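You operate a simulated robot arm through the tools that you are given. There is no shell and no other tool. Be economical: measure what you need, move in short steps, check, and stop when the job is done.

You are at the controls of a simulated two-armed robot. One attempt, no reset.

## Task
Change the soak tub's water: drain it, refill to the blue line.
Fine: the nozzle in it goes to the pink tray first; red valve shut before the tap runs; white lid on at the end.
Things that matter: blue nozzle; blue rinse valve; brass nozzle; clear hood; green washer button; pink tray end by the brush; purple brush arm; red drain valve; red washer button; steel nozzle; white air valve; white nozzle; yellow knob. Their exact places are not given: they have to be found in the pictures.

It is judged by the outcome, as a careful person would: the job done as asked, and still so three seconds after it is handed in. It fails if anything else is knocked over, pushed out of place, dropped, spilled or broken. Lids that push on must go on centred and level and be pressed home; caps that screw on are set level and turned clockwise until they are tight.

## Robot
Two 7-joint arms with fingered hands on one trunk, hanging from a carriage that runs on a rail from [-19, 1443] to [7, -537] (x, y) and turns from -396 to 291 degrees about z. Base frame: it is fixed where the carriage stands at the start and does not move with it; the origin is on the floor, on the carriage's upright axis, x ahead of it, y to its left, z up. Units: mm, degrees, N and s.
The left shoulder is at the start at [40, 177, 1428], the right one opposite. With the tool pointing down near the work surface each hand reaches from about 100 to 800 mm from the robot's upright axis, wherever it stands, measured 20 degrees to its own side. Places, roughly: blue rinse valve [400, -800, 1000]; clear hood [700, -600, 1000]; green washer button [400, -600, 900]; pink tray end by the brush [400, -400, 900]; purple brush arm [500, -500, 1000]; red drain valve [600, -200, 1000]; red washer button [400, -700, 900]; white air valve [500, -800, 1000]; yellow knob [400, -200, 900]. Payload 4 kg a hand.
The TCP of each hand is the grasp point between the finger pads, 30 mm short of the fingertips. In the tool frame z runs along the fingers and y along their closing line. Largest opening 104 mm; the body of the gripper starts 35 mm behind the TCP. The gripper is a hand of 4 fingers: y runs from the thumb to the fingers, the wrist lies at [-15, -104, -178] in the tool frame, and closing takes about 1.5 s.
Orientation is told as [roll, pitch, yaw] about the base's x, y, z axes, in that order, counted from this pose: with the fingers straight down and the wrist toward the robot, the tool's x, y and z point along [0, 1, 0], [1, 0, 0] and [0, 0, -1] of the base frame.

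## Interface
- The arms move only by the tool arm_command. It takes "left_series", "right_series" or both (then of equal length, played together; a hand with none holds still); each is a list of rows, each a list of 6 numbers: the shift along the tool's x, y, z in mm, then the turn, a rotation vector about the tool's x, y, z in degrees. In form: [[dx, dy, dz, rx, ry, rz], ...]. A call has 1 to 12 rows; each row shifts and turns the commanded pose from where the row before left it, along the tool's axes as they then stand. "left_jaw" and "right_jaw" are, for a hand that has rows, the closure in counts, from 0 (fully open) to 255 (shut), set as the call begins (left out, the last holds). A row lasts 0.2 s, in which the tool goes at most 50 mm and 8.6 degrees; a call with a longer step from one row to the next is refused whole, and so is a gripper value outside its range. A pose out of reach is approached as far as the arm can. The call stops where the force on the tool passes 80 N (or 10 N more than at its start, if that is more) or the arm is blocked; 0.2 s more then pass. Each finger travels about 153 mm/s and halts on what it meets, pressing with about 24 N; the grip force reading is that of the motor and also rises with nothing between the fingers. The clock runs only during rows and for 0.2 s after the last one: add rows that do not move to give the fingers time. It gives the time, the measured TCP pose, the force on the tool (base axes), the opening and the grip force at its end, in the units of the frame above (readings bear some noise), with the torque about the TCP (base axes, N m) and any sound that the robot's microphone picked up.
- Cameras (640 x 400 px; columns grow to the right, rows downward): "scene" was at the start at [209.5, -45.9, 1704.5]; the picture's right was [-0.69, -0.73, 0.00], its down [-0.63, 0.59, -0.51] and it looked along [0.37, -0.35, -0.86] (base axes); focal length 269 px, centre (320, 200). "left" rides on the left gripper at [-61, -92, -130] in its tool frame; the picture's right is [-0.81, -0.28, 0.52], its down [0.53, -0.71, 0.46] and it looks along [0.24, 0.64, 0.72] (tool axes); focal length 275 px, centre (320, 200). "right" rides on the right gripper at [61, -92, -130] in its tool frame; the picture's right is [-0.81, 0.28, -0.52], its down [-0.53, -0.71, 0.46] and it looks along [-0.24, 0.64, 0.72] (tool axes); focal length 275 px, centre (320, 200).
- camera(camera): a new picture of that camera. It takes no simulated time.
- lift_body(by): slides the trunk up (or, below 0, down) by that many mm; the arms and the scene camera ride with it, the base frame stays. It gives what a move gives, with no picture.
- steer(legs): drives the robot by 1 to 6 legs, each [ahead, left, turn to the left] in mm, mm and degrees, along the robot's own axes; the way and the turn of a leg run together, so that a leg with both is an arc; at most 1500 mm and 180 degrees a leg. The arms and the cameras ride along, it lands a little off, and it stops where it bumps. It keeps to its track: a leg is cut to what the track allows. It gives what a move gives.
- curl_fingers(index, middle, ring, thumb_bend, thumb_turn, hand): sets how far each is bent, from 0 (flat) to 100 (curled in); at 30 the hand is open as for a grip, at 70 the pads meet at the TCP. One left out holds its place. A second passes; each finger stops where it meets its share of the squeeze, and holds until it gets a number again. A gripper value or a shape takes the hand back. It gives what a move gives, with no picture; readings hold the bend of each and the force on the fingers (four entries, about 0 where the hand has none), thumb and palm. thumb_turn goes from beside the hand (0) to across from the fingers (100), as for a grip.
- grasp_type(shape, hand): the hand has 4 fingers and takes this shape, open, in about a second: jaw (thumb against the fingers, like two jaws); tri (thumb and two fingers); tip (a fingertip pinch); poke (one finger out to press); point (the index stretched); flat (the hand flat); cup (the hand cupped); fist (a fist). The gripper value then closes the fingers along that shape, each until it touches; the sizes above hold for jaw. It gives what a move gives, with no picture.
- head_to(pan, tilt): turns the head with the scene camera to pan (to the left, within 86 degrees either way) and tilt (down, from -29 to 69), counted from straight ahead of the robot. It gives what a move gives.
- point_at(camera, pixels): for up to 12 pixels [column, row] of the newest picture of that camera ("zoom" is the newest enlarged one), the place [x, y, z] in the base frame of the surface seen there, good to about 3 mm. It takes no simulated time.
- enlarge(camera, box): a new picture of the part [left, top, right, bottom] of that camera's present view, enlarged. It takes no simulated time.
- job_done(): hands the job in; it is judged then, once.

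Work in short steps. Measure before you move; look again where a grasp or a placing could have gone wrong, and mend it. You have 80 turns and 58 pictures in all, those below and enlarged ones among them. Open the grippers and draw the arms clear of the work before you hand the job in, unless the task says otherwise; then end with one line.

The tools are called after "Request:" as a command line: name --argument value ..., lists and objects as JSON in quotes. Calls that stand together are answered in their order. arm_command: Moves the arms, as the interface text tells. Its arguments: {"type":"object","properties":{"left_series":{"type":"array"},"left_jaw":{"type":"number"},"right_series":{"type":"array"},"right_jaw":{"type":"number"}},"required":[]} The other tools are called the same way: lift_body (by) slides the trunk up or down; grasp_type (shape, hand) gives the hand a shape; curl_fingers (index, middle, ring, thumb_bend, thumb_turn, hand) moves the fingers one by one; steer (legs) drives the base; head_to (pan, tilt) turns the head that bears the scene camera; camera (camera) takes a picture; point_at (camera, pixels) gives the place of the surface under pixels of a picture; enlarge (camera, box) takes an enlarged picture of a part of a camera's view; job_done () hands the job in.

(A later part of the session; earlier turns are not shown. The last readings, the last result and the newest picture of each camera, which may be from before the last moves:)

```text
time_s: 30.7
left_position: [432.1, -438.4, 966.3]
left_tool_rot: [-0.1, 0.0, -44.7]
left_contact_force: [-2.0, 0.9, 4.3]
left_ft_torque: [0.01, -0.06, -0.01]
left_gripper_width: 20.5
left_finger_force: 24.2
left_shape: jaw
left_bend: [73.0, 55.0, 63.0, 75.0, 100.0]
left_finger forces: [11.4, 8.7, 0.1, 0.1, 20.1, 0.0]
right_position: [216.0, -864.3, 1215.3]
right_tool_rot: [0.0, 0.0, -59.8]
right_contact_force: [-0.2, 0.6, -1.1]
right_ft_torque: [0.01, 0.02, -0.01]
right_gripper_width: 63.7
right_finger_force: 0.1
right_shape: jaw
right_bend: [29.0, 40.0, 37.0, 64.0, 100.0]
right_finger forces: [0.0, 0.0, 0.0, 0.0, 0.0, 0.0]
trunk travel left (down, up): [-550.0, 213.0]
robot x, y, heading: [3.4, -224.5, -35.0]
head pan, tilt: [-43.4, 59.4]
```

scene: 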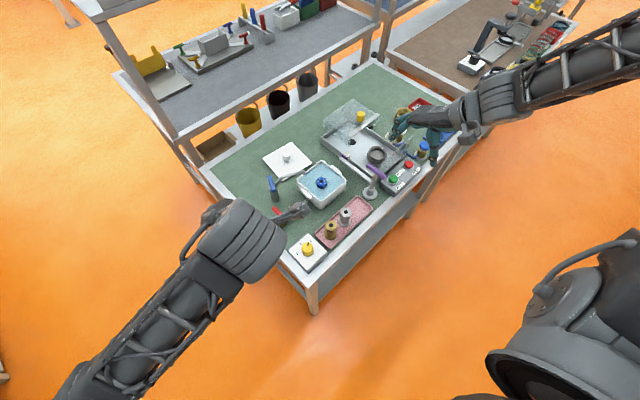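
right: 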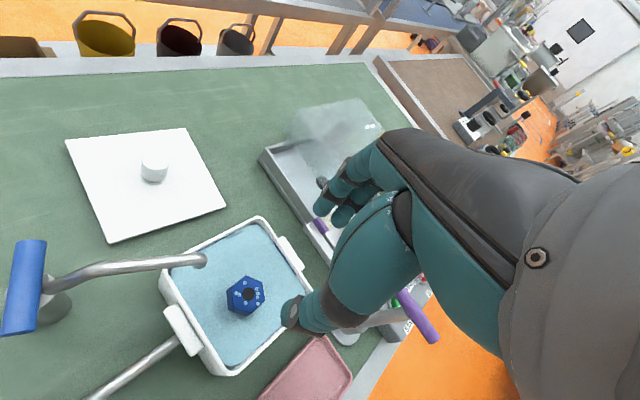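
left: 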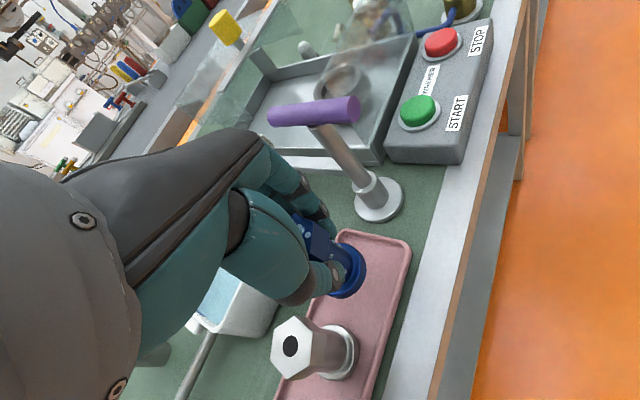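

Contact with the tray (force rose to +4 N). Open to 100 (≈63 mm), wait, then rise straight up.

Request:
arm_command --left_series '[[0, 0, 0, 0, 0, 0], [0, 0, 0, 0, 0, 0], [0, 0, 0, 0, 0, 0], [0, 0, 0, 0, 0, 0], [0, 0, 0, 0, 0, 0]]' --left_jaw 110

Request:
arm_command --left_series '[[0, 0, -15, 0, 0, 0], [0, 0, -30, 0, 0, 0], [0, 0, -40, 0, 0, 0], [0, 0, -45, 0, 0, 0], [0, 0, -45, 0, 0, 0], [0, 0, 0, 0, 0, 0]]'

Request:
camera --camera "left"

```text
time_s: 31.9
left_position: [432.8, -438.6, 964.9]
left_tool_rot: [-0.1, 0.0, -44.7]
left_contact_force: [0.2, -0.1, 0.0]
left_ft_torque: [-0.01, -0.02, -0.02]
left_gripper_width: 58.7
left_finger_force: 0.1
left_shape: jaw
left_bend: [74.0, 42.0, 38.0, 66.0, 100.0]
left_finger forces: [0.1, 0.0, 0.1, 0.0, 0.0, 0.0]
right_position: [216.2, -863.8, 1214.4]
right_tool_rot: [0.0, 0.0, -59.8]
right_contact_force: [-0.8, -0.2, 0.5]
right_ft_torque: [0.02, 0.0, 0.0]
right_gripper_width: 63.7
right_finger_force: 0.1
right_shape: jaw
right_bend: [29.0, 40.0, 37.0, 64.0, 100.0]
right_finger forces: [0.0, 0.1, 0.0, 0.0, 0.0, 0.0]
trunk travel left (down, up): [-550.0, 213.0]
robot x, y, heading: [1.5, -222.5, -34.9]
head pan, tilt: [-43.4, 59.4]
```

```text
time_s: 33.3
left_position: [434.2, -439.0, 1142.4]
left_tool_rot: [-0.1, 0.1, -44.7]
left_contact_force: [0.3, 0.9, 0.1]
left_ft_torque: [0.0, 0.0, -0.02]
left_gripper_width: 58.9
left_finger_force: 0.1
left_shape: jaw
left_bend: [74.0, 42.0, 38.0, 66.0, 100.0]
left_finger forces: [0.0, 0.0, 0.0, 0.0, 0.0, 0.0]
right_position: [216.1, -864.2, 1215.0]
right_tool_rot: [0.0, 0.0, -59.8]
right_contact_force: [-0.2, -0.1, 1.0]
right_ft_torque: [-0.01, 0.0, 0.0]
right_gripper_width: 63.3
right_finger_force: 0.0
right_shape: jaw
right_bend: [29.0, 40.0, 37.0, 64.0, 100.0]
right_finger forces: [0.1, 0.0, 0.0, 0.0, 0.1, 0.1]
trunk travel left (down, up): [-550.0, 213.0]
robot x, y, heading: [0.6, -223.3, -34.8]
head pan, tilt: [-43.4, 59.4]
```

```text
32 pictures are left
```

left: 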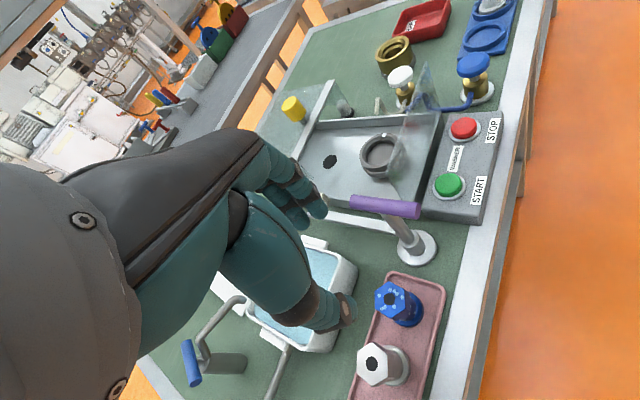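

The blue nozzle stands upright on the tray's free end. Next the red drain lever at about (569,-220,975), bar lying along x, across the pipe (closed). I turn the robot 15° left and bring the left hand above the lever with closing line across the bar.

Request:
steer --legs '[[0, 0, 15]]'

Request:
arm_command --left_series '[[33.3, 8.2, 13, 0, 0, 0], [33.3, 8.2, 13, 0, 0, 0], [33.3, 8.2, 13, 0, 0, 0], [33.3, 8.2, 13, 0, 0, 0], [0, 0, 0, 0, 0, 8.4], [0, 0, 0, 0, 0, 8.4], [0, 0, 0, 0, 0, 8.4], [0, 0, 0, 0, 0, 8.4], [0, 0, 0, 0, 0, 8.4], [0, 0, 0, 0, 0, 8.4]]'

Request:
camera --camera "left"

```text
time_s: 34.6
left_position: [475.7, -317.6, 1141.3]
left_tool_rot: [-0.1, 0.1, -29.3]
left_contact_force: [0.2, 0.3, -0.1]
left_ft_torque: [0.03, -0.03, -0.04]
left_gripper_width: 58.9
left_finger_force: 0.0
left_shape: jaw
left_bend: [74.0, 42.0, 38.0, 66.0, 100.0]
left_finger forces: [0.0, 0.1, 0.0, 0.0, 0.0, 0.0]
right_position: [378.7, -784.9, 1215.0]
right_tool_rot: [-0.1, 0.0, -44.4]
right_contact_force: [0.5, -0.9, -0.1]
right_ft_torque: [0.03, 0.0, -0.04]
right_gripper_width: 63.6
right_finger_force: 0.1
right_shape: jaw
right_bend: [29.0, 40.0, 37.0, 64.0, 100.0]
right_finger forces: [0.1, 0.0, 0.0, 0.0, 0.1, 0.0]
trunk travel left (down, up): [-550.0, 213.0]
robot x, y, heading: [1.3, -223.2, -19.5]
head pan, tilt: [-43.4, 59.4]
```

```text
time_s: 36.8
left_position: [568.4, -218.4, 1089.2]
left_tool_rot: [-0.1, -0.1, -79.9]
left_contact_force: [0.5, 0.4, -0.5]
left_ft_torque: [0.01, -0.04, 0.01]
left_gripper_width: 59.2
left_finger_force: 0.0
left_shape: jaw
left_bend: [74.0, 42.0, 38.0, 66.0, 100.0]
left_finger forces: [0.1, 0.0, 0.0, 0.0, 0.1, 0.1]
right_position: [377.8, -785.4, 1216.3]
right_tool_rot: [0.0, -0.1, -44.5]
right_contact_force: [0.2, 0.4, 0.2]
right_ft_torque: [0.03, -0.01, 0.02]
right_gripper_width: 63.5
right_finger_force: 0.1
right_shape: jaw
right_bend: [29.0, 40.0, 37.0, 64.0, 100.0]
right_finger forces: [0.0, 0.0, 0.1, 0.0, 0.0, 0.0]
trunk travel left (down, up): [-550.0, 213.0]
robot x, y, heading: [5.6, -226.2, -19.7]
head pan, tilt: [-43.4, 59.4]
```

```text
31 pictures are left
```

left: 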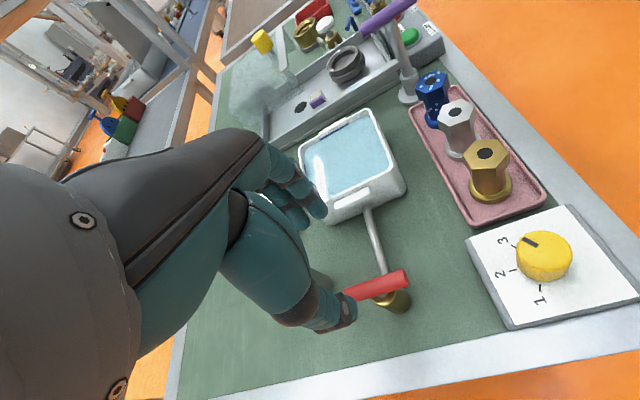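

I measure the red lever bar, stem and pipe in this view, and get the index (stuck at bend 74) reopened later.

Request:
point_at --camera "left" --pixels '[[350, 293], [370, 287], [385, 283], [403, 275], [408, 286], [400, 302], [398, 312], [372, 225], [382, 262]]'

Request:
enlarge --camera "left" --box '[320, 190, 448, 320]'

```text
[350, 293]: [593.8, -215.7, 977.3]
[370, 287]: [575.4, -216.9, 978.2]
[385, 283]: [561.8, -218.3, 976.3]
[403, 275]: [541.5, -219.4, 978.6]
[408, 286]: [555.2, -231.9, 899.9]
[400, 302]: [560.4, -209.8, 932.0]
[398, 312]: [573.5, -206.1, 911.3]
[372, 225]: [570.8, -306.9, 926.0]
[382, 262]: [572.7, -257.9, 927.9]
```

```text
3.08 times, centred on (384, 255) of left
```

zoom: 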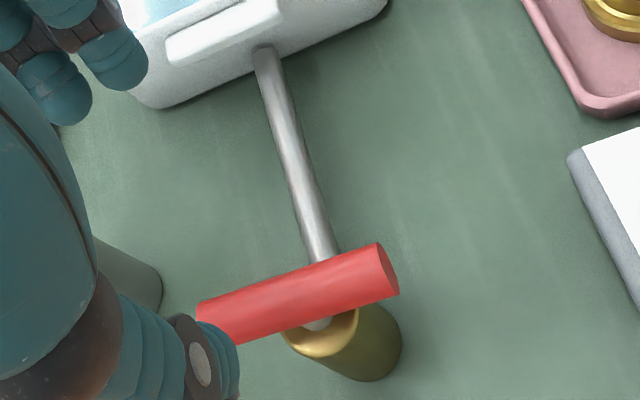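

Bar is centred at about (571,-218), top z≈979, ~18 mm thick. Open the hand, descend with TCP to z≈986 so the tips straddle the bar above the valve body, and look.

Request:
arm_command --left_series '[[0, 0, 0, 0, 0, 0], [0, 0, 0, 0, 0, 0], [-2, 0, 20, 0, 0, 0], [0, 0, 30, 0, 0, 0], [0, 0, 30, 0, 0, 0], [0, 0, 23, 0, 0, 0], [0, 0, 0, 0, 0, 0]]' --left_jaw 30

Request:
camera --camera "left"

```text
time_s: 38.4
left_position: [567.5, -221.3, 984.8]
left_tool_rot: [-0.1, -0.2, -79.8]
left_contact_force: [0.1, 0.4, 0.2]
left_ft_torque: [-0.03, 0.03, -0.02]
left_gripper_width: 91.7
left_finger_force: 0.0
left_shape: jaw
left_bend: [28.0, 32.0, 30.0, 39.0, 98.0]
left_finger forces: [0.0, 0.1, 0.1, 0.0, 0.0, 0.0]
right_position: [376.8, -784.0, 1215.3]
right_tool_rot: [0.0, 0.0, -44.5]
right_contact_force: [0.2, -0.5, 0.9]
right_ft_torque: [-0.03, -0.01, 0.01]
right_gripper_width: 63.7
right_finger_force: 0.1
right_shape: jaw
right_bend: [29.0, 40.0, 37.0, 64.0, 100.0]
right_finger forces: [0.0, 0.0, 0.0, 0.0, 0.1, 0.0]
trunk travel left (down, up): [-550.0, 213.0]
robot x, y, heading: [1.3, -223.9, -19.5]
head pan, tilt: [-43.4, 59.4]
```

```text
29 pictures are left
```

left: 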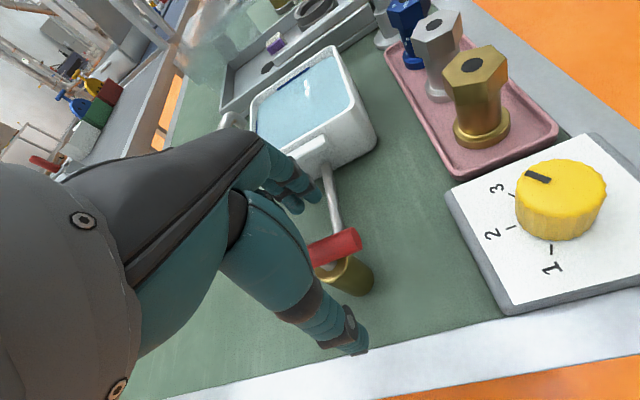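

The bar lies between thumb and fingers. Centre by a few mm and close.

Request:
arm_command --left_series '[[3.9, -2.3, 0, 0, 0, 0], [0, 0, 0, 0, 0, 0]]'

Request:
arm_command --left_series '[[0, 0, 0, 0, 0, 0], [0, 0, 0, 0, 0, 0], [0, 0, 0, 0, 0, 0], [0, 0, 0, 0, 0, 0], [0, 0, 0, 0, 0, 0], [0, 0, 0, 0, 0, 0], [0, 0, 0, 0, 0, 0]]' --left_jaw 255

Request:
enlarge --camera "left" --box '[230, 130, 470, 400]'

```text
time_s: 39.0
left_position: [572.2, -215.8, 985.7]
left_tool_rot: [0.0, -0.2, -79.7]
left_contact_force: [0.1, -0.7, 0.4]
left_ft_torque: [0.02, 0.0, -0.03]
left_gripper_width: 91.7
left_finger_force: 0.0
left_shape: jaw
left_bend: [28.0, 32.0, 30.0, 39.0, 98.0]
left_finger forces: [0.0, 0.0, 0.0, 0.0, 0.0, 0.0]
right_position: [378.4, -783.7, 1215.2]
right_tool_rot: [-0.1, 0.0, -44.4]
right_contact_force: [0.5, -0.2, 0.4]
right_ft_torque: [0.0, -0.01, 0.0]
right_gripper_width: 63.5
right_finger_force: 0.0
right_shape: jaw
right_bend: [29.0, 40.0, 37.0, 64.0, 100.0]
right_finger forces: [0.0, 0.1, 0.0, 0.1, 0.1, 0.0]
trunk travel left (down, up): [-550.0, 213.0]
robot x, y, heading: [-0.2, -220.6, -19.5]
head pan, tilt: [-43.4, 59.4]
```

```text
time_s: 40.6
left_position: [572.0, -215.6, 984.6]
left_tool_rot: [-0.1, 0.0, -79.8]
left_contact_force: [4.0, -1.2, -11.9]
left_ft_torque: [0.0, -0.09, 0.0]
left_gripper_width: 9.0
left_finger_force: 23.8
left_shape: jaw
left_bend: [72.0, 60.0, 55.0, 72.0, 100.0]
left_finger forces: [12.7, 5.9, 2.7, 0.0, 20.9, 0.0]
right_position: [376.7, -784.7, 1214.6]
right_tool_rot: [0.1, 0.0, -44.6]
right_contact_force: [-0.3, -0.1, 0.1]
right_ft_torque: [-0.04, 0.0, 0.01]
right_gripper_width: 63.8
right_finger_force: 0.0
right_shape: jaw
right_bend: [29.0, 40.0, 37.0, 64.0, 100.0]
right_finger forces: [0.1, 0.1, 0.1, 0.0, 0.1, 0.0]
trunk travel left (down, up): [-550.0, 213.0]
robot x, y, heading: [3.6, -224.4, -19.3]
head pan, tilt: [-43.4, 59.4]
```

```text
1.48 times, centred on (350, 265) of left
```

zoom: 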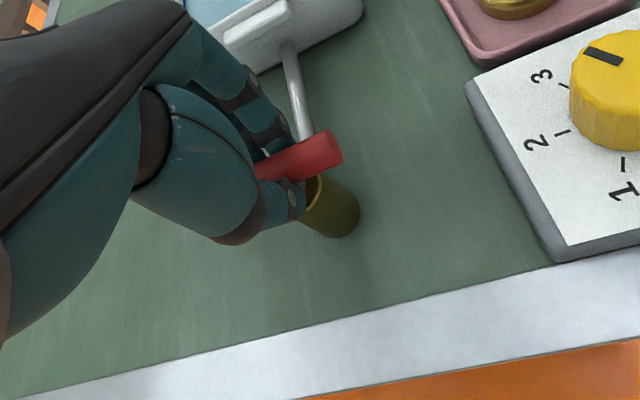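

The bar is gripped. Try turning counter-clockwise seen from above (rz −) 16° and watch torque.

Request:
arm_command --left_series '[[0, 0, 0, 0, 0, -4], [0, 0, 0, 0, 0, -4], [0, 0, 0, 0, 0, -4], [0, 0, 0, 0, 0, -4], [0, 0, 0, 0, 0, 0]]'

Request:
enlarge --camera "left" --box '[230, 130, 470, 400]'

```text
time_s: 41.8
left_position: [570.9, -215.4, 985.3]
left_tool_rot: [-0.1, 0.0, -63.7]
left_contact_force: [7.1, -2.2, -19.3]
left_ft_torque: [-0.01, -0.12, -0.01]
left_gripper_width: 8.4
left_finger_force: 24.3
left_shape: jaw
left_bend: [72.0, 60.0, 55.0, 72.0, 100.0]
left_finger forces: [14.6, 7.0, 2.7, 0.0, 20.8, 0.1]
right_position: [377.3, -784.2, 1214.2]
right_tool_rot: [0.1, 0.0, -44.5]
right_contact_force: [0.4, -0.3, 0.1]
right_ft_torque: [-0.01, 0.0, -0.03]
right_gripper_width: 63.6
right_finger_force: 0.0
right_shape: jaw
right_bend: [29.0, 40.0, 37.0, 64.0, 100.0]
right_finger forces: [0.0, 0.0, 0.0, 0.1, 0.0, 0.0]
trunk travel left (down, up): [-550.0, 213.0]
robot x, y, heading: [-0.6, -218.4, -19.5]
head pan, tilt: [-43.4, 59.4]
```

```text
1.48 times, centred on (350, 265) of left
```

zoom: 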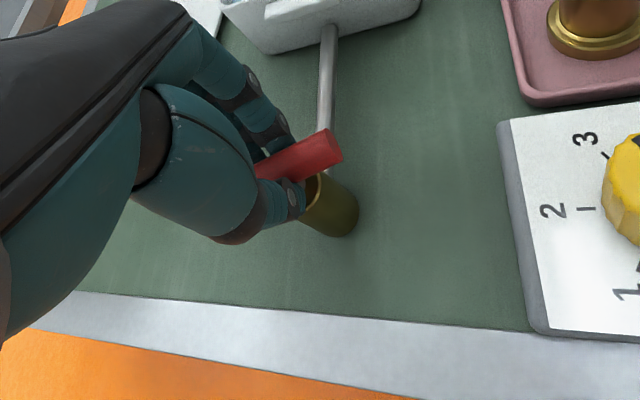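

The bar follows the hand freely. Continue counter-clockwise 56° more, easing 2 mm down.

Request:
arm_command --left_series '[[0, 0, 2, 0, 0, -7], [0, 0, 0, 0, 0, -7], [0, 0, 0, 0, 0, -7], [0, 0, 0, 0, 0, -7], [0, 0, 0, 0, 0, -7], [0, 0, 0, 0, 0, -7], [0, 0, 0, 0, 0, -7], [0, 0, 0, 0, 0, -7], [0, 0, 0, 0, 0, 0]]'

Request:
camera --camera "left"

```text
time_s: 43.8
left_position: [570.0, -216.4, 983.9]
left_tool_rot: [-0.1, 0.1, -7.7]
left_contact_force: [0.3, -4.2, -4.0]
left_ft_torque: [-0.09, 0.0, -0.03]
left_gripper_width: 8.3
left_finger_force: 24.0
left_shape: jaw
left_bend: [72.0, 62.0, 63.0, 72.0, 100.0]
left_finger forces: [13.4, 4.3, 2.5, 0.0, 20.5, 0.1]
right_position: [378.2, -784.5, 1214.2]
right_tool_rot: [0.0, 0.0, -44.6]
right_contact_force: [0.5, -0.9, 0.5]
right_ft_torque: [0.02, 0.03, 0.02]
right_gripper_width: 63.4
right_finger_force: 0.1
right_shape: jaw
right_bend: [29.0, 40.0, 37.0, 64.0, 100.0]
right_finger forces: [0.1, 0.0, 0.1, 0.0, 0.0, 0.0]
trunk travel left (down, up): [-550.0, 213.0]
robot x, y, heading: [-1.4, -222.2, -19.5]
head pan, tilt: [-43.4, 59.4]
```

```text
26 pictures are left
```

left: 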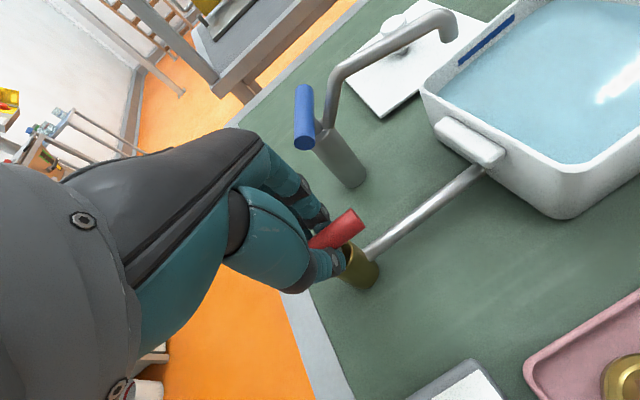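

Level is falling (blue line now above the water). Turn 10° further and wait.

Request:
arm_command --left_series '[[0, 0, 0, 0, 0, -5], [0, 0, 0, 0, 0, -5], [0, 0, 0, 0, 0, 0], [0, 0, 0, 0, 0, 0], [0, 0, 0, 0, 0, 0], [0, 0, 0, 0, 0, 0], [0, 0, 0, 0, 0, 0], [0, 0, 0, 0, 0, 0], [0, 0, 0, 0, 0, 0], [0, 0, 0, 0, 0, 0], [0, 0, 0, 0, 0, 0], [0, 0, 0, 0, 0, 0]]'

Request:
camera --camera "left"

```text
time_s: 46.4
left_position: [568.5, -217.9, 984.6]
left_tool_rot: [-0.2, 0.2, 2.2]
left_contact_force: [1.2, -11.0, -5.0]
left_ft_torque: [-0.18, -0.05, -0.26]
left_gripper_width: 8.9
left_finger_force: 24.0
left_shape: jaw
left_bend: [72.0, 61.0, 58.0, 72.0, 100.0]
left_finger forces: [12.2, 6.2, 3.7, 0.0, 21.3, 0.0]
right_position: [378.0, -787.0, 1214.7]
right_tool_rot: [-0.1, 0.0, -44.4]
right_contact_force: [0.1, -0.7, 0.5]
right_ft_torque: [0.02, 0.0, -0.01]
right_gripper_width: 63.5
right_finger_force: 0.0
right_shape: jaw
right_bend: [29.0, 40.0, 37.0, 64.0, 100.0]
right_finger forces: [0.0, 0.0, 0.0, 0.0, 0.0, 0.0]
trunk travel left (down, up): [-550.0, 213.0]
robot x, y, heading: [1.7, -222.5, -19.6]
head pan, tilt: [-43.4, 59.4]
```

```text
25 pictures are left
```

left: 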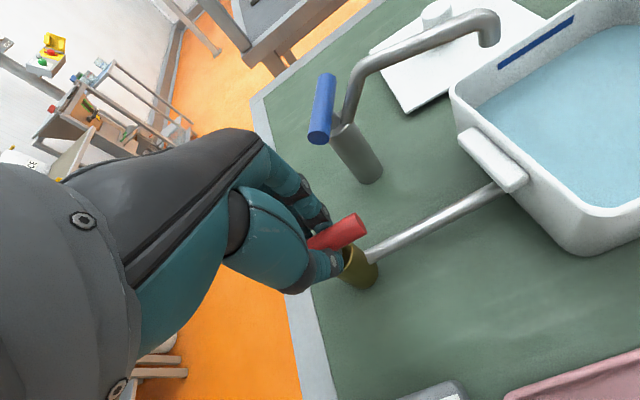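

Torque shows the stop; the valve is open and draining. Wait several seconds and look at the level.

Request:
arm_command --left_series '[[0, 0, 0, 0, 0, 1], [0, 0, 0, 0, 0, 0], [0, 0, 0, 0, 0, 0], [0, 0, 0, 0, 0, 0], [0, 0, 0, 0, 0, 0], [0, 0, 0, 0, 0, 0], [0, 0, 0, 0, 0, 0], [0, 0, 0, 0, 0, 0], [0, 0, 0, 0, 0, 0], [0, 0, 0, 0, 0, 0], [0, 0, 0, 0, 0, 0], [0, 0, 0, 0, 0, 0]]'

Request:
arm_command --left_series '[[0, 0, 0, 0, 0, 0], [0, 0, 0, 0, 0, 0], [0, 0, 0, 0, 0, 0], [0, 0, 0, 0, 0, 0], [0, 0, 0, 0, 0, 0], [0, 0, 0, 0, 0, 0], [0, 0, 0, 0, 0, 0], [0, 0, 0, 0, 0, 0], [0, 0, 0, 0, 0, 0], [0, 0, 0, 0, 0, 0], [0, 0, 0, 0, 0, 0], [0, 0, 0, 0, 0, 0]]'

Request:
enlarge --camera "left" --box '[400, 0, 640, 260]'

Request:
point_at --camera "left" --pixels '[[500, 66], [575, 18], [540, 38], [530, 95], [580, 120], [485, 95]]'

```text
time_s: 49.0
left_position: [569.8, -218.4, 983.6]
left_tool_rot: [-0.2, 0.1, 1.1]
left_contact_force: [-1.1, -10.3, -2.6]
left_ft_torque: [-0.19, 0.01, -0.21]
left_gripper_width: 8.7
left_finger_force: 23.9
left_shape: jaw
left_bend: [72.0, 61.0, 59.0, 72.0, 100.0]
left_finger forces: [12.0, 4.9, 2.8, 0.0, 21.2, 0.1]
right_position: [377.0, -785.6, 1216.7]
right_tool_rot: [-0.1, 0.0, -44.6]
right_contact_force: [0.2, -0.5, 0.3]
right_ft_torque: [0.01, 0.02, -0.02]
right_gripper_width: 63.4
right_finger_force: 0.1
right_shape: jaw
right_bend: [29.0, 40.0, 37.0, 64.0, 100.0]
right_finger forces: [0.1, 0.0, 0.0, 0.0, 0.0, 0.1]
trunk travel left (down, up): [-550.0, 213.0]
robot x, y, heading: [1.0, -220.8, -19.5]
head pan, tilt: [-43.4, 59.4]
```

```text
time_s: 51.6
left_position: [568.8, -217.8, 983.2]
left_tool_rot: [-0.2, 0.1, 1.2]
left_contact_force: [0.2, -10.6, -1.4]
left_ft_torque: [-0.2, -0.03, -0.2]
left_gripper_width: 8.8
left_finger_force: 23.7
left_shape: jaw
left_bend: [72.0, 61.0, 59.0, 72.0, 100.0]
left_finger forces: [12.0, 5.0, 2.7, 0.0, 21.2, 0.1]
right_position: [377.0, -786.1, 1216.4]
right_tool_rot: [-0.1, 0.1, -44.4]
right_contact_force: [0.2, -0.3, -0.1]
right_ft_torque: [-0.02, -0.02, 0.01]
right_gripper_width: 63.5
right_finger_force: 0.0
right_shape: jaw
right_bend: [29.0, 40.0, 37.0, 64.0, 100.0]
right_finger forces: [0.1, 0.0, 0.0, 0.1, 0.1, 0.0]
trunk travel left (down, up): [-550.0, 213.0]
robot x, y, heading: [1.8, -224.9, -19.5]
head pan, tilt: [-43.4, 59.4]
```

```text
1.54 times, centred on (520, 130) of left
```

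zoom: 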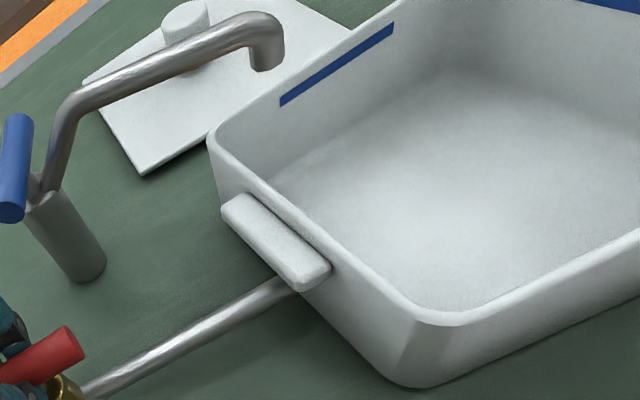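

```text
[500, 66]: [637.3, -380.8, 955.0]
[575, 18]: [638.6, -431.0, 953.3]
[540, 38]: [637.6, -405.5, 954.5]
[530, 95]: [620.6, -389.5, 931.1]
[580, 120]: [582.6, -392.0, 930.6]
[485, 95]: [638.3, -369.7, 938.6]
```

The tub is empty. I wait another second, then turn the lever back clockwise to shut.

Request:
arm_command --left_series '[[0, 0, 0, 0, 0, 0], [0, 0, 0, 0, 0, 0], [0, 0, 0, 0, 0, 0], [0, 0, 0, 0, 0, 0], [0, 0, 0, 0, 0, 0], [0, 0, 0, 0, 0, 0], [0, 0, 0, 0, 0, 7], [0, 0, 0, 0, 0, 7], [0, 0, 0, 0, 0, 7], [0, 0, 0, 0, 0, 7], [0, 0, 0, 0, 0, 7], [0, 0, 0, 0, 0, 7]]'

Request:
arm_command --left_series '[[0, 0, 0, 0, 0, 7], [0, 0, 0, 0, 0, 7], [0, 0, 0, 0, 0, 7], [0, 0, 0, 0, 0, 7], [0, 0, 0, 0, 0, 7], [0, 0, 0, 0, 0, 4], [0, 0, 0, 0, 0, 0]]'

Request:
enlarge --camera "left" --box '[200, 80, 520, 400]'

```text
time_s: 54.2
left_position: [570.3, -214.7, 983.5]
left_tool_rot: [0.0, 0.1, -40.8]
left_contact_force: [5.7, 1.3, -9.5]
left_ft_torque: [0.03, -0.1, 0.06]
left_gripper_width: 8.4
left_finger_force: 24.0
left_shape: jaw
left_bend: [72.0, 63.0, 69.0, 72.0, 100.0]
left_finger forces: [16.9, 4.7, 2.9, 0.1, 20.1, 0.0]
right_position: [377.1, -782.9, 1216.8]
right_tool_rot: [0.0, 0.0, -44.5]
right_contact_force: [0.2, -0.3, 0.7]
right_ft_torque: [0.03, 0.04, 0.02]
right_gripper_width: 63.8
right_finger_force: 0.1
right_shape: jaw
right_bend: [29.0, 40.0, 37.0, 64.0, 100.0]
right_finger forces: [0.0, 0.1, 0.0, 0.0, 0.1, 0.1]
trunk travel left (down, up): [-550.0, 213.0]
robot x, y, heading: [4.5, -225.6, -19.7]
head pan, tilt: [-43.4, 59.4]
```

```text
time_s: 55.8
left_position: [573.5, -214.8, 985.1]
left_tool_rot: [0.1, 0.0, -79.8]
left_contact_force: [17.7, -0.8, -19.1]
left_ft_torque: [0.09, -0.33, 0.13]
left_gripper_width: 8.0
left_finger_force: 23.7
left_shape: jaw
left_bend: [72.0, 63.0, 68.0, 72.0, 100.0]
left_finger forces: [17.9, 6.0, 4.4, 0.1, 22.1, 0.1]
right_position: [379.1, -784.7, 1215.9]
right_tool_rot: [0.2, 0.0, -44.5]
right_contact_force: [0.7, 0.6, -0.3]
right_ft_torque: [0.0, 0.01, -0.03]
right_gripper_width: 63.8
right_finger_force: 0.1
right_shape: jaw
right_bend: [29.0, 40.0, 37.0, 64.0, 100.0]
right_finger forces: [0.1, 0.0, 0.0, 0.0, 0.0, 0.0]
trunk travel left (down, up): [-550.0, 213.0]
robot x, y, heading: [-0.3, -225.6, -19.7]
head pan, tilt: [-43.4, 59.4]
```

```text
1.25 times, centred on (360, 240) of left
```

zoom: 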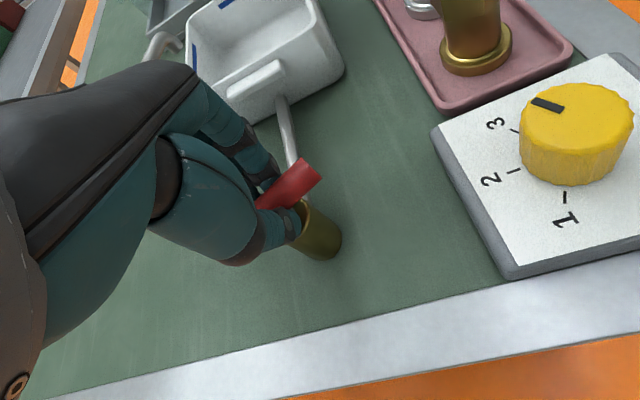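

The bar seems a bit short of its original angle. Turn another 14° clockwise, check torque.

Request:
arm_command --left_series '[[0, 0, 0, 0, 0, 5], [0, 0, 0, 0, 0, 5], [0, 0, 0, 0, 0, 4], [0, 0, 0, 0, 0, 0]]'

Request:
enlarge --camera "left" --box '[200, 80, 520, 400]'

Request:
point_at --camera "zoom" --pixels '[[275, 188], [290, 178], [305, 170], [315, 165]]'

```text
time_s: 56.8
left_position: [573.7, -215.6, 984.1]
left_tool_rot: [0.1, 0.1, -93.9]
left_contact_force: [19.9, -2.2, -22.2]
left_ft_torque: [0.03, -0.44, 0.09]
left_gripper_width: 8.0
left_finger_force: 24.5
left_shape: jaw
left_bend: [72.0, 62.0, 67.0, 72.0, 100.0]
left_finger forces: [16.6, 6.1, 4.9, 0.0, 22.9, 0.1]
right_position: [378.9, -784.7, 1214.7]
right_tool_rot: [0.2, 0.1, -44.5]
right_contact_force: [-0.2, -0.8, 0.0]
right_ft_torque: [-0.03, -0.03, -0.01]
right_gripper_width: 63.5
right_finger_force: 0.1
right_shape: jaw
right_bend: [29.0, 40.0, 37.0, 64.0, 100.0]
right_finger forces: [0.0, 0.0, 0.0, 0.0, 0.1, 0.0]
trunk travel left (down, up): [-550.0, 213.0]
robot x, y, heading: [-0.5, -224.2, -19.5]
head pan, tilt: [-43.4, 59.4]
```

```text
1.25 times, centred on (360, 240) of left
```

zoom: 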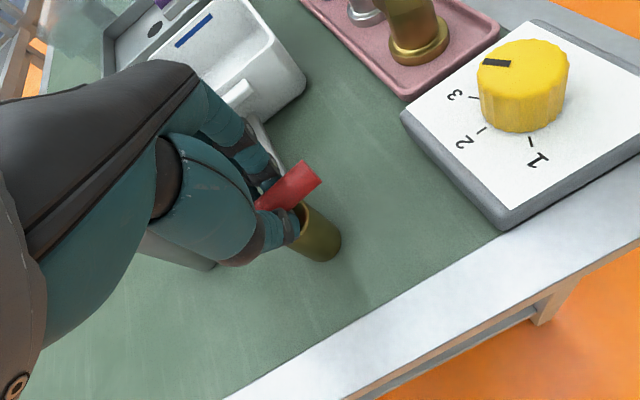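

```text
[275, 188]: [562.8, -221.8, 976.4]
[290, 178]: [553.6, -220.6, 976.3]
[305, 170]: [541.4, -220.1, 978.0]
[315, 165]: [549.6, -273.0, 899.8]
```

The bar is again along x, end at (541,-220) as at the start. One more 5° nudge to confirm the stop.

Request:
arm_command --left_series '[[0, 0, 0, 0, 0, 3], [0, 0, 0, 0, 0, 3], [0, 0, 0, 0, 0, 0]]'

```text
time_s: 57.6
left_position: [574.0, -215.6, 984.2]
left_tool_rot: [0.1, 0.0, -99.7]
left_contact_force: [21.6, -3.6, -21.9]
left_ft_torque: [0.03, -0.45, 0.1]
left_gripper_width: 7.8
left_finger_force: 24.4
left_shape: jaw
left_bend: [72.0, 62.0, 67.0, 72.0, 100.0]
left_finger forces: [16.5, 6.1, 5.0, 0.0, 23.2, 0.1]
right_position: [378.8, -784.3, 1215.7]
right_tool_rot: [0.0, 0.0, -44.5]
right_contact_force: [-0.6, 0.7, 0.2]
right_ft_torque: [0.0, 0.01, -0.04]
right_gripper_width: 63.6
right_finger_force: 0.1
right_shape: jaw
right_bend: [29.0, 40.0, 37.0, 64.0, 100.0]
right_finger forces: [0.0, 0.0, 0.1, 0.0, 0.0, 0.0]
trunk travel left (down, up): [-550.0, 213.0]
robot x, y, heading: [2.1, -223.7, -19.6]
head pan, tilt: [-43.4, 59.4]
```

Torque stays small, so I release, rise and measure the bar angle.

Request:
arm_command --left_series '[[0, 0, 0, 0, 0, 0], [0, 0, 0, 0, 0, 0], [0, 0, 0, 0, 0, 0], [0, 0, 0, 0, 0, 0], [0, 0, -20, 0, 0, 0], [0, 0, -40, 0, 0, 0], [0, 0, -40, 0, 0, 0], [0, 0, 0, 0, 0, 0]]' --left_jaw 30

Request:
camera --camera "left"

```text
time_s: 59.4
left_position: [570.8, -215.6, 1085.0]
left_tool_rot: [0.0, -0.1, -99.7]
left_contact_force: [0.1, 0.6, -0.6]
left_ft_torque: [-0.03, -0.02, 0.04]
left_gripper_width: 91.5
left_finger_force: 0.1
left_shape: jaw
left_bend: [28.0, 32.0, 30.0, 39.0, 98.0]
left_finger forces: [0.1, 0.0, 0.0, 0.0, 0.0, 0.1]
right_position: [378.3, -784.3, 1215.4]
right_tool_rot: [0.0, 0.0, -44.6]
right_contact_force: [-0.5, 0.4, -0.4]
right_ft_torque: [0.0, -0.01, 0.01]
right_gripper_width: 63.4
right_finger_force: 0.0
right_shape: jaw
right_bend: [29.0, 40.0, 37.0, 64.0, 100.0]
right_finger forces: [0.0, 0.0, 0.0, 0.0, 0.0, 0.1]
trunk travel left (down, up): [-550.0, 213.0]
robot x, y, heading: [2.2, -220.2, -19.5]
head pan, tilt: [-43.4, 59.4]
```

```text
21 pictures are left
```

left: 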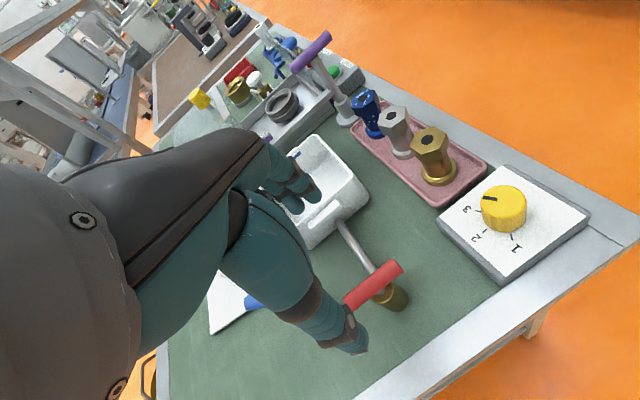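

Request:
point_at --camera "left" --pixels '[[350, 295], [360, 289], [375, 280], [388, 272], [397, 265]]'

```text
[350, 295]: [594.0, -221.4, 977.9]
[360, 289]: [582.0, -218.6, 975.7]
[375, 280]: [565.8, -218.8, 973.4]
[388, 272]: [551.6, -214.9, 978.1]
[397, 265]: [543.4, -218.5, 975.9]
```

The red lever is back along x (shut). Next the tap: the spout pipe runs close beside its lever, so I'll push the lever ends with one finger from the +y side. Shape the left hand to poke and look.

Request:
grasp_type --hand "left" --shape "poke"

Request:
arm_command --left_series '[[0, 0, -20, 0, 0, -8], [0, 0, -20, 0, 0, -8], [0, 0, 0, 0, 0, -8], [0, 0, 0, 0, 0, -8], [0, 0, 0, 0, 0, -8]]'

Request:
camera --camera "left"

```text
time_s: 60.3
left_position: [569.6, -214.8, 1084.1]
left_tool_rot: [-0.1, -0.1, -99.7]
left_contact_force: [-0.2, 0.5, -0.2]
left_ft_torque: [0.02, -0.01, 0.02]
left_gripper_width: 0.0
left_finger_force: 0.0
left_shape: poke
left_bend: [70.0, 70.0, 99.0, 100.0, 100.0]
left_finger forces: [0.0, 0.0, 0.0, 0.0, 0.1, 0.0]
right_position: [376.9, -783.9, 1214.5]
right_tool_rot: [0.0, 0.0, -44.5]
right_contact_force: [-0.7, 0.7, -0.1]
right_ft_torque: [0.0, 0.0, 0.02]
right_gripper_width: 63.5
right_finger_force: 0.0
right_shape: jaw
right_bend: [29.0, 40.0, 37.0, 64.0, 100.0]
right_finger forces: [0.0, 0.1, 0.1, 0.0, 0.0, 0.0]
trunk travel left (down, up): [-550.0, 213.0]
robot x, y, heading: [5.5, -224.6, -19.8]
head pan, tilt: [-43.4, 59.4]
```

```text
time_s: 61.5
left_position: [570.7, -215.5, 1124.3]
left_tool_rot: [0.0, -0.2, -59.6]
left_contact_force: [0.1, -0.3, 0.6]
left_ft_torque: [-0.01, -0.01, -0.02]
left_gripper_width: 0.0
left_finger_force: 0.1
left_shape: poke
left_bend: [70.0, 70.0, 99.0, 100.0, 100.0]
left_finger forces: [0.0, 0.0, 0.0, 0.0, 0.0, 0.0]
right_position: [377.2, -783.3, 1215.0]
right_tool_rot: [0.0, 0.0, -44.4]
right_contact_force: [0.5, -0.9, 0.4]
right_ft_torque: [-0.03, 0.01, -0.02]
right_gripper_width: 63.7
right_finger_force: 0.0
right_shape: jaw
right_bend: [29.0, 40.0, 37.0, 64.0, 100.0]
right_finger forces: [0.0, 0.0, 0.1, 0.0, 0.1, 0.0]
trunk travel left (down, up): [-550.0, 213.0]
robot x, y, heading: [1.0, -222.8, -19.7]
head pan, tilt: [-43.4, 59.4]
```

```text
20 pictures are left
```

left: 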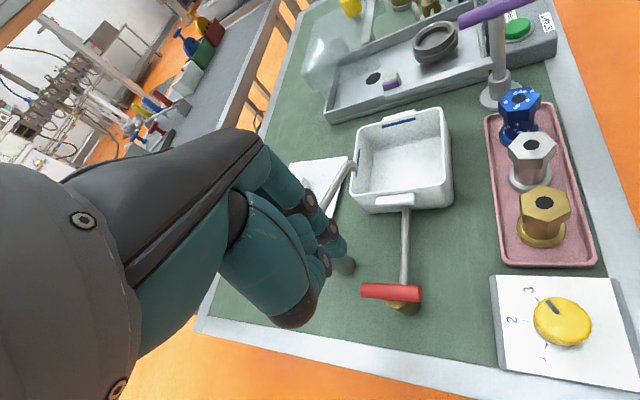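

Poke bends two fingers, not ideal. Better: grip the blue bar end-to-end with the closing line along it (about -24°), which keeps the fingers clear of the spout. I return to jaw shape and reposition the robot (y≈-290, heading ≈+4).

Request:
grasp_type --hand "left" --shape "jaw"

Request:
steer --legs '[[22, -63, 0], [0, 0, 24]]'

Request:
camera --camera "left"

```text
time_s: 62.4
left_position: [570.4, -216.3, 1124.0]
left_tool_rot: [-0.1, 0.0, -59.9]
left_contact_force: [-0.6, 0.7, -0.1]
left_ft_torque: [-0.02, -0.01, 0.0]
left_gripper_width: 104.1
left_finger_force: 0.1
left_shape: jaw
left_bend: [30.0, 30.0, 30.0, 30.0, 98.0]
left_finger forces: [0.1, 0.0, 0.1, 0.0, 0.1, 0.0]
right_position: [378.1, -784.8, 1214.8]
right_tool_rot: [0.0, -0.1, -44.5]
right_contact_force: [0.5, 0.3, -1.1]
right_ft_torque: [-0.02, 0.0, 0.0]
right_gripper_width: 63.7
right_finger_force: 0.2
right_shape: jaw
right_bend: [29.0, 40.0, 37.0, 64.0, 100.0]
right_finger forces: [0.1, 0.0, 0.0, 0.0, 0.1, 0.1]
trunk travel left (down, up): [-550.0, 213.0]
robot x, y, heading: [3.6, -222.5, -19.4]
head pan, tilt: [-43.4, 59.4]
```

```text
time_s: 64.7
left_position: [521.6, -54.2, 1124.4]
left_tool_rot: [-0.1, 0.1, -36.0]
left_contact_force: [-0.3, 0.5, 0.4]
left_ft_torque: [0.01, 0.01, 0.0]
left_gripper_width: 103.8
left_finger_force: 0.1
left_shape: jaw
left_bend: [30.0, 30.0, 30.0, 30.0, 98.0]
left_finger forces: [0.0, 0.0, 0.0, 0.1, 0.0, 0.0]
right_position: [571.9, -653.1, 1213.8]
right_tool_rot: [-0.1, 0.0, -20.9]
right_contact_force: [0.4, 0.2, 0.1]
right_ft_torque: [-0.03, 0.01, -0.01]
right_gripper_width: 63.7
right_finger_force: 0.1
right_shape: jaw
right_bend: [29.0, 40.0, 37.0, 64.0, 100.0]
right_finger forces: [0.0, 0.1, 0.1, 0.1, 0.0, 0.0]
trunk travel left (down, up): [-550.0, 213.0]
robot x, y, heading: [6.3, -288.1, 4.5]
head pan, tilt: [-43.4, 59.4]
```

```text
19 pictures are left
```

left: 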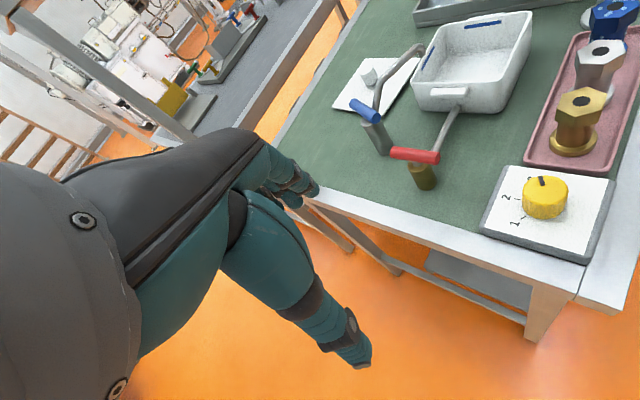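

I zoom on the blue tap to measure lever ends, post and pipe.

Request:
enlarge --camera "left" --box '[330, 30, 458, 110]'

Request:
point_at --camera "left" --pixels '[[352, 102], [364, 108], [376, 116], [379, 118], [375, 135], [377, 100], [378, 92], [390, 75], [405, 58], [421, 50]]'

```text
5.00 times, centred on (394, 70) of left
```

zoom: 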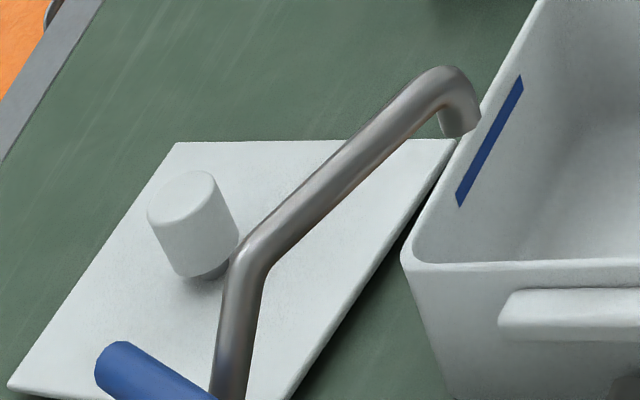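

```text
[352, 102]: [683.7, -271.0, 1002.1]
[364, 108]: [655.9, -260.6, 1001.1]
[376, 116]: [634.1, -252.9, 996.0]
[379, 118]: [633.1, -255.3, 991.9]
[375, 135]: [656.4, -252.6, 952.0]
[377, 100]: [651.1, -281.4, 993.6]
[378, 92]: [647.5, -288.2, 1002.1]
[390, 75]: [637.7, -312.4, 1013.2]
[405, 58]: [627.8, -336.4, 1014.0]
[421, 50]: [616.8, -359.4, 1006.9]
```

Bar centre ≈(659,-262), ends (633,-251) and (685,-273), centre z≈993. I move above it at z≈1090 with yaw -24, hand fully open.

Request:
arm_command --left_series '[[-14.55, 38.9, 5.7, 0, 0, 0], [-14.55, 38.9, 5.7, 0, 0, 0], [-14.55, 38.9, 5.7, 0, 0, 0], [-14.55, 38.9, 5.7, 0, 0, 0], [-14.55, 38.9, 5.7, 0, 0, 0], [-14.55, 38.9, 5.7, 0, 0, 0], [0, 0, 0, 0, 0, -6], [0, 0, 0, 0, 0, -6], [0, 0, 0, 0, 0, 0]]'

Request:
camera --camera "left"

```text
time_s: 66.7
left_position: [658.1, -263.1, 1087.5]
left_tool_rot: [-0.1, 0.1, -24.0]
left_contact_force: [-0.4, -0.1, -0.4]
left_ft_torque: [-0.02, -0.04, 0.0]
left_gripper_width: 103.7
left_finger_force: 0.0
left_shape: jaw
left_bend: [30.0, 30.0, 30.0, 30.0, 98.0]
left_finger forces: [0.0, 0.0, 0.0, 0.0, 0.1, 0.0]
right_position: [571.6, -653.7, 1214.7]
right_tool_rot: [0.0, 0.1, -21.0]
right_contact_force: [0.3, -0.8, -0.6]
right_ft_torque: [-0.02, -0.01, 0.0]
right_gripper_width: 63.5
right_finger_force: 0.0
right_shape: jaw
right_bend: [29.0, 40.0, 37.0, 64.0, 100.0]
right_finger forces: [0.0, 0.1, 0.1, 0.0, 0.0, 0.0]
trunk travel left (down, up): [-550.0, 213.0]
robot x, y, heading: [1.1, -289.1, 4.0]
head pan, tilt: [-43.4, 59.4]
```

```text
17 pictures are left
```

left: 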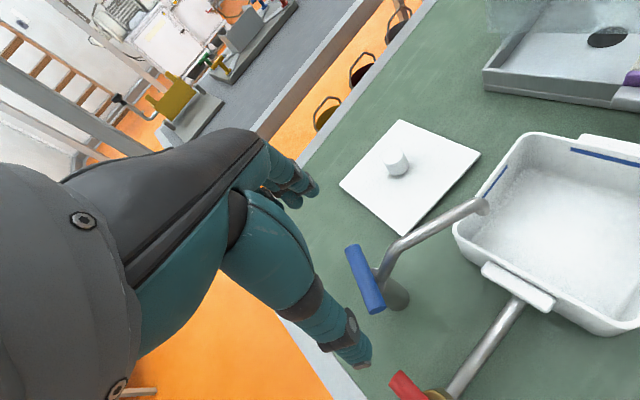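

Pre-narrow to about 78 mm so the thumb stays clear of the red lever, and descend to z≈1003.

Request:
arm_command --left_series '[[0, 0, 0, 0, 0, 0], [0, 0, 0, 0, 0, 0], [0, 1, 35, 0, 0, 0], [0, 0, 30, 0, 0, 0], [0, 0, 19, 0, 0, 0], [0, 0, 0, 0, 0, 0]]' --left_jaw 65

Request:
camera --camera "left"

```text
time_s: 68.0
left_position: [659.7, -265.8, 1004.0]
left_tool_rot: [0.0, 0.0, -24.2]
left_contact_force: [-0.3, -0.9, -0.6]
left_ft_torque: [0.0, 0.02, 0.0]
left_gripper_width: 77.8
left_finger_force: 0.0
left_shape: jaw
left_bend: [27.0, 36.0, 33.0, 54.0, 99.0]
left_finger forces: [0.1, 0.1, 0.0, 0.1, 0.0, 0.1]
right_position: [571.0, -652.7, 1215.8]
right_tool_rot: [0.0, 0.2, -20.8]
right_contact_force: [0.1, -0.2, 0.2]
right_ft_torque: [-0.03, 0.01, -0.02]
right_gripper_width: 63.8
right_finger_force: 0.1
right_shape: jaw
right_bend: [29.0, 40.0, 37.0, 64.0, 100.0]
right_finger forces: [0.1, 0.1, 0.1, 0.0, 0.1, 0.1]
trunk travel left (down, up): [-550.0, 213.0]
robot x, y, heading: [6.0, -288.1, 4.3]
head pan, tilt: [-43.4, 59.4]
```

```text
16 pictures are left
```

left: 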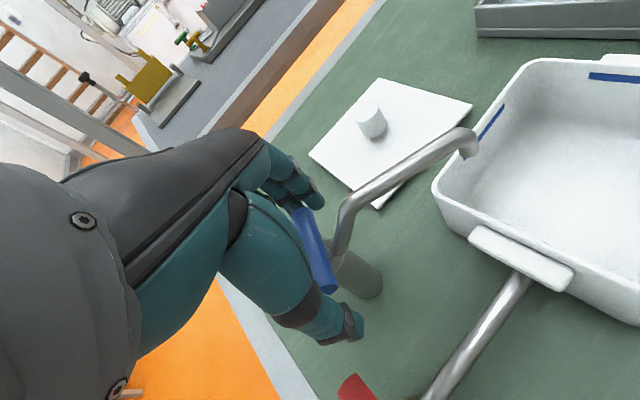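

The bar lies between fingers and thumb, well aligned. Correct 3 mm in y and close.

Request:
arm_command --left_series '[[2.7, -1.2, 0, 0, 0, 0], [0, 0, 0, 0, 0, 0]]'

Request:
arm_command --left_series '[[0, 0, 0, 0, 0, 0], [0, 0, 0, 0, 0, 0], [0, 0, 0, 0, 0, 0], [0, 0, 0, 0, 0, 0], [0, 0, 0, 0, 0, 0], [0, 0, 0, 0, 0, 0]]' --left_jaw 255

```text
time_s: 68.7
left_position: [659.8, -261.1, 1007.3]
left_tool_rot: [-0.1, -0.1, -24.2]
left_contact_force: [1.0, 0.9, -0.3]
left_ft_torque: [0.02, 0.0, 0.0]
left_gripper_width: 78.0
left_finger_force: 0.1
left_shape: jaw
left_bend: [27.0, 36.0, 33.0, 54.0, 99.0]
left_finger forces: [0.2, 0.0, 0.0, 0.1, 0.0, 0.0]
right_position: [571.5, -653.0, 1214.9]
right_tool_rot: [0.0, 0.0, -21.0]
right_contact_force: [0.1, 0.5, 0.3]
right_ft_torque: [-0.01, -0.01, -0.02]
right_gripper_width: 63.5
right_finger_force: 0.1
right_shape: jaw
right_bend: [29.0, 40.0, 37.0, 64.0, 100.0]
right_finger forces: [0.0, 0.1, 0.0, 0.0, 0.0, 0.0]
trunk travel left (down, up): [-550.0, 213.0]
robot x, y, heading: [6.5, -291.5, 4.2]
head pan, tilt: [-43.4, 59.4]
```

```text
time_s: 70.0
left_position: [658.3, -261.4, 1004.9]
left_tool_rot: [-0.1, 0.1, -24.1]
left_contact_force: [-3.0, 2.0, -6.1]
left_ft_torque: [0.07, 0.06, 0.05]
left_gripper_width: 55.7
left_finger_force: 23.7
left_shape: jaw
left_bend: [73.0, 47.0, 43.0, 69.0, 100.0]
left_finger forces: [14.0, 5.6, 0.0, 0.0, 24.3, 0.0]
right_position: [571.4, -652.5, 1214.1]
right_tool_rot: [0.0, 0.0, -20.8]
right_contact_force: [0.5, -0.1, 0.6]
right_ft_torque: [0.0, -0.02, 0.0]
right_gripper_width: 63.5
right_finger_force: 0.0
right_shape: jaw
right_bend: [29.0, 40.0, 37.0, 64.0, 100.0]
right_finger forces: [0.1, 0.0, 0.1, 0.0, 0.1, 0.0]
trunk travel left (down, up): [-550.0, 213.0]
robot x, y, heading: [1.4, -290.6, 4.3]
head pan, tilt: [-43.4, 59.4]
```

Gripped end-to-end (55.7 mm). Turn counter-clockwise 28° and look at the flow.

Request:
arm_command --left_series '[[0, 0, 0, 0, 0, -7], [0, 0, 0, 0, 0, -7], [0, 0, 0, 0, 0, -7], [0, 0, 0, 0, 0, -7], [0, 0, 0, 0, 0, 0]]'

Request:
camera --camera "left"

```text
time_s: 71.2
left_position: [657.4, -262.8, 1006.1]
left_tool_rot: [-0.2, 0.2, 3.9]
left_contact_force: [-3.6, -4.9, -8.7]
left_ft_torque: [-0.04, 0.06, -0.05]
left_gripper_width: 54.7
left_finger_force: 23.5
left_shape: jaw
left_bend: [73.0, 48.0, 43.0, 69.0, 100.0]
left_finger forces: [16.7, 3.9, 0.0, 0.0, 25.0, 0.0]
right_position: [570.0, -654.0, 1215.0]
right_tool_rot: [-0.1, 0.1, -20.8]
right_contact_force: [-0.7, -0.8, -0.4]
right_ft_torque: [0.02, -0.03, -0.03]
right_gripper_width: 63.5
right_finger_force: 0.1
right_shape: jaw
right_bend: [29.0, 40.0, 37.0, 64.0, 100.0]
right_finger forces: [0.0, 0.0, 0.0, 0.0, 0.0, 0.0]
trunk travel left (down, up): [-550.0, 213.0]
robot x, y, heading: [4.7, -287.4, 4.4]
head pan, tilt: [-43.4, 59.4]
```

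```text
15 pictures are left
```

left: 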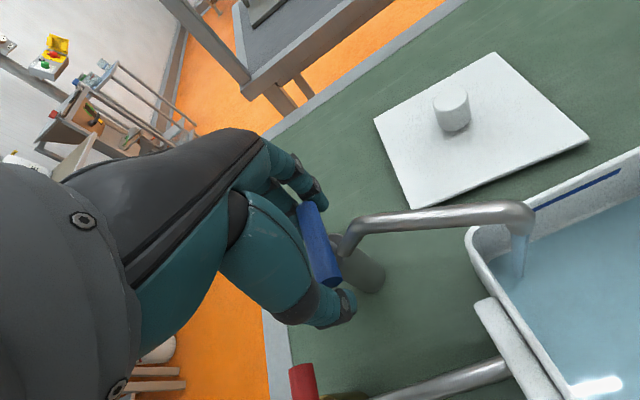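

Water is running into the tub. Measure the surface level now.

Request:
point_at --camera "left" --pixels '[[600, 260], [580, 300], [560, 280], [575, 195], [600, 220]]'

```text
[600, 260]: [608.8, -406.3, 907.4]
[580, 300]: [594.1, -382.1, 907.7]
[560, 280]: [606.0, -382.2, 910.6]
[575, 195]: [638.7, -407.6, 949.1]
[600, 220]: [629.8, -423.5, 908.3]
```

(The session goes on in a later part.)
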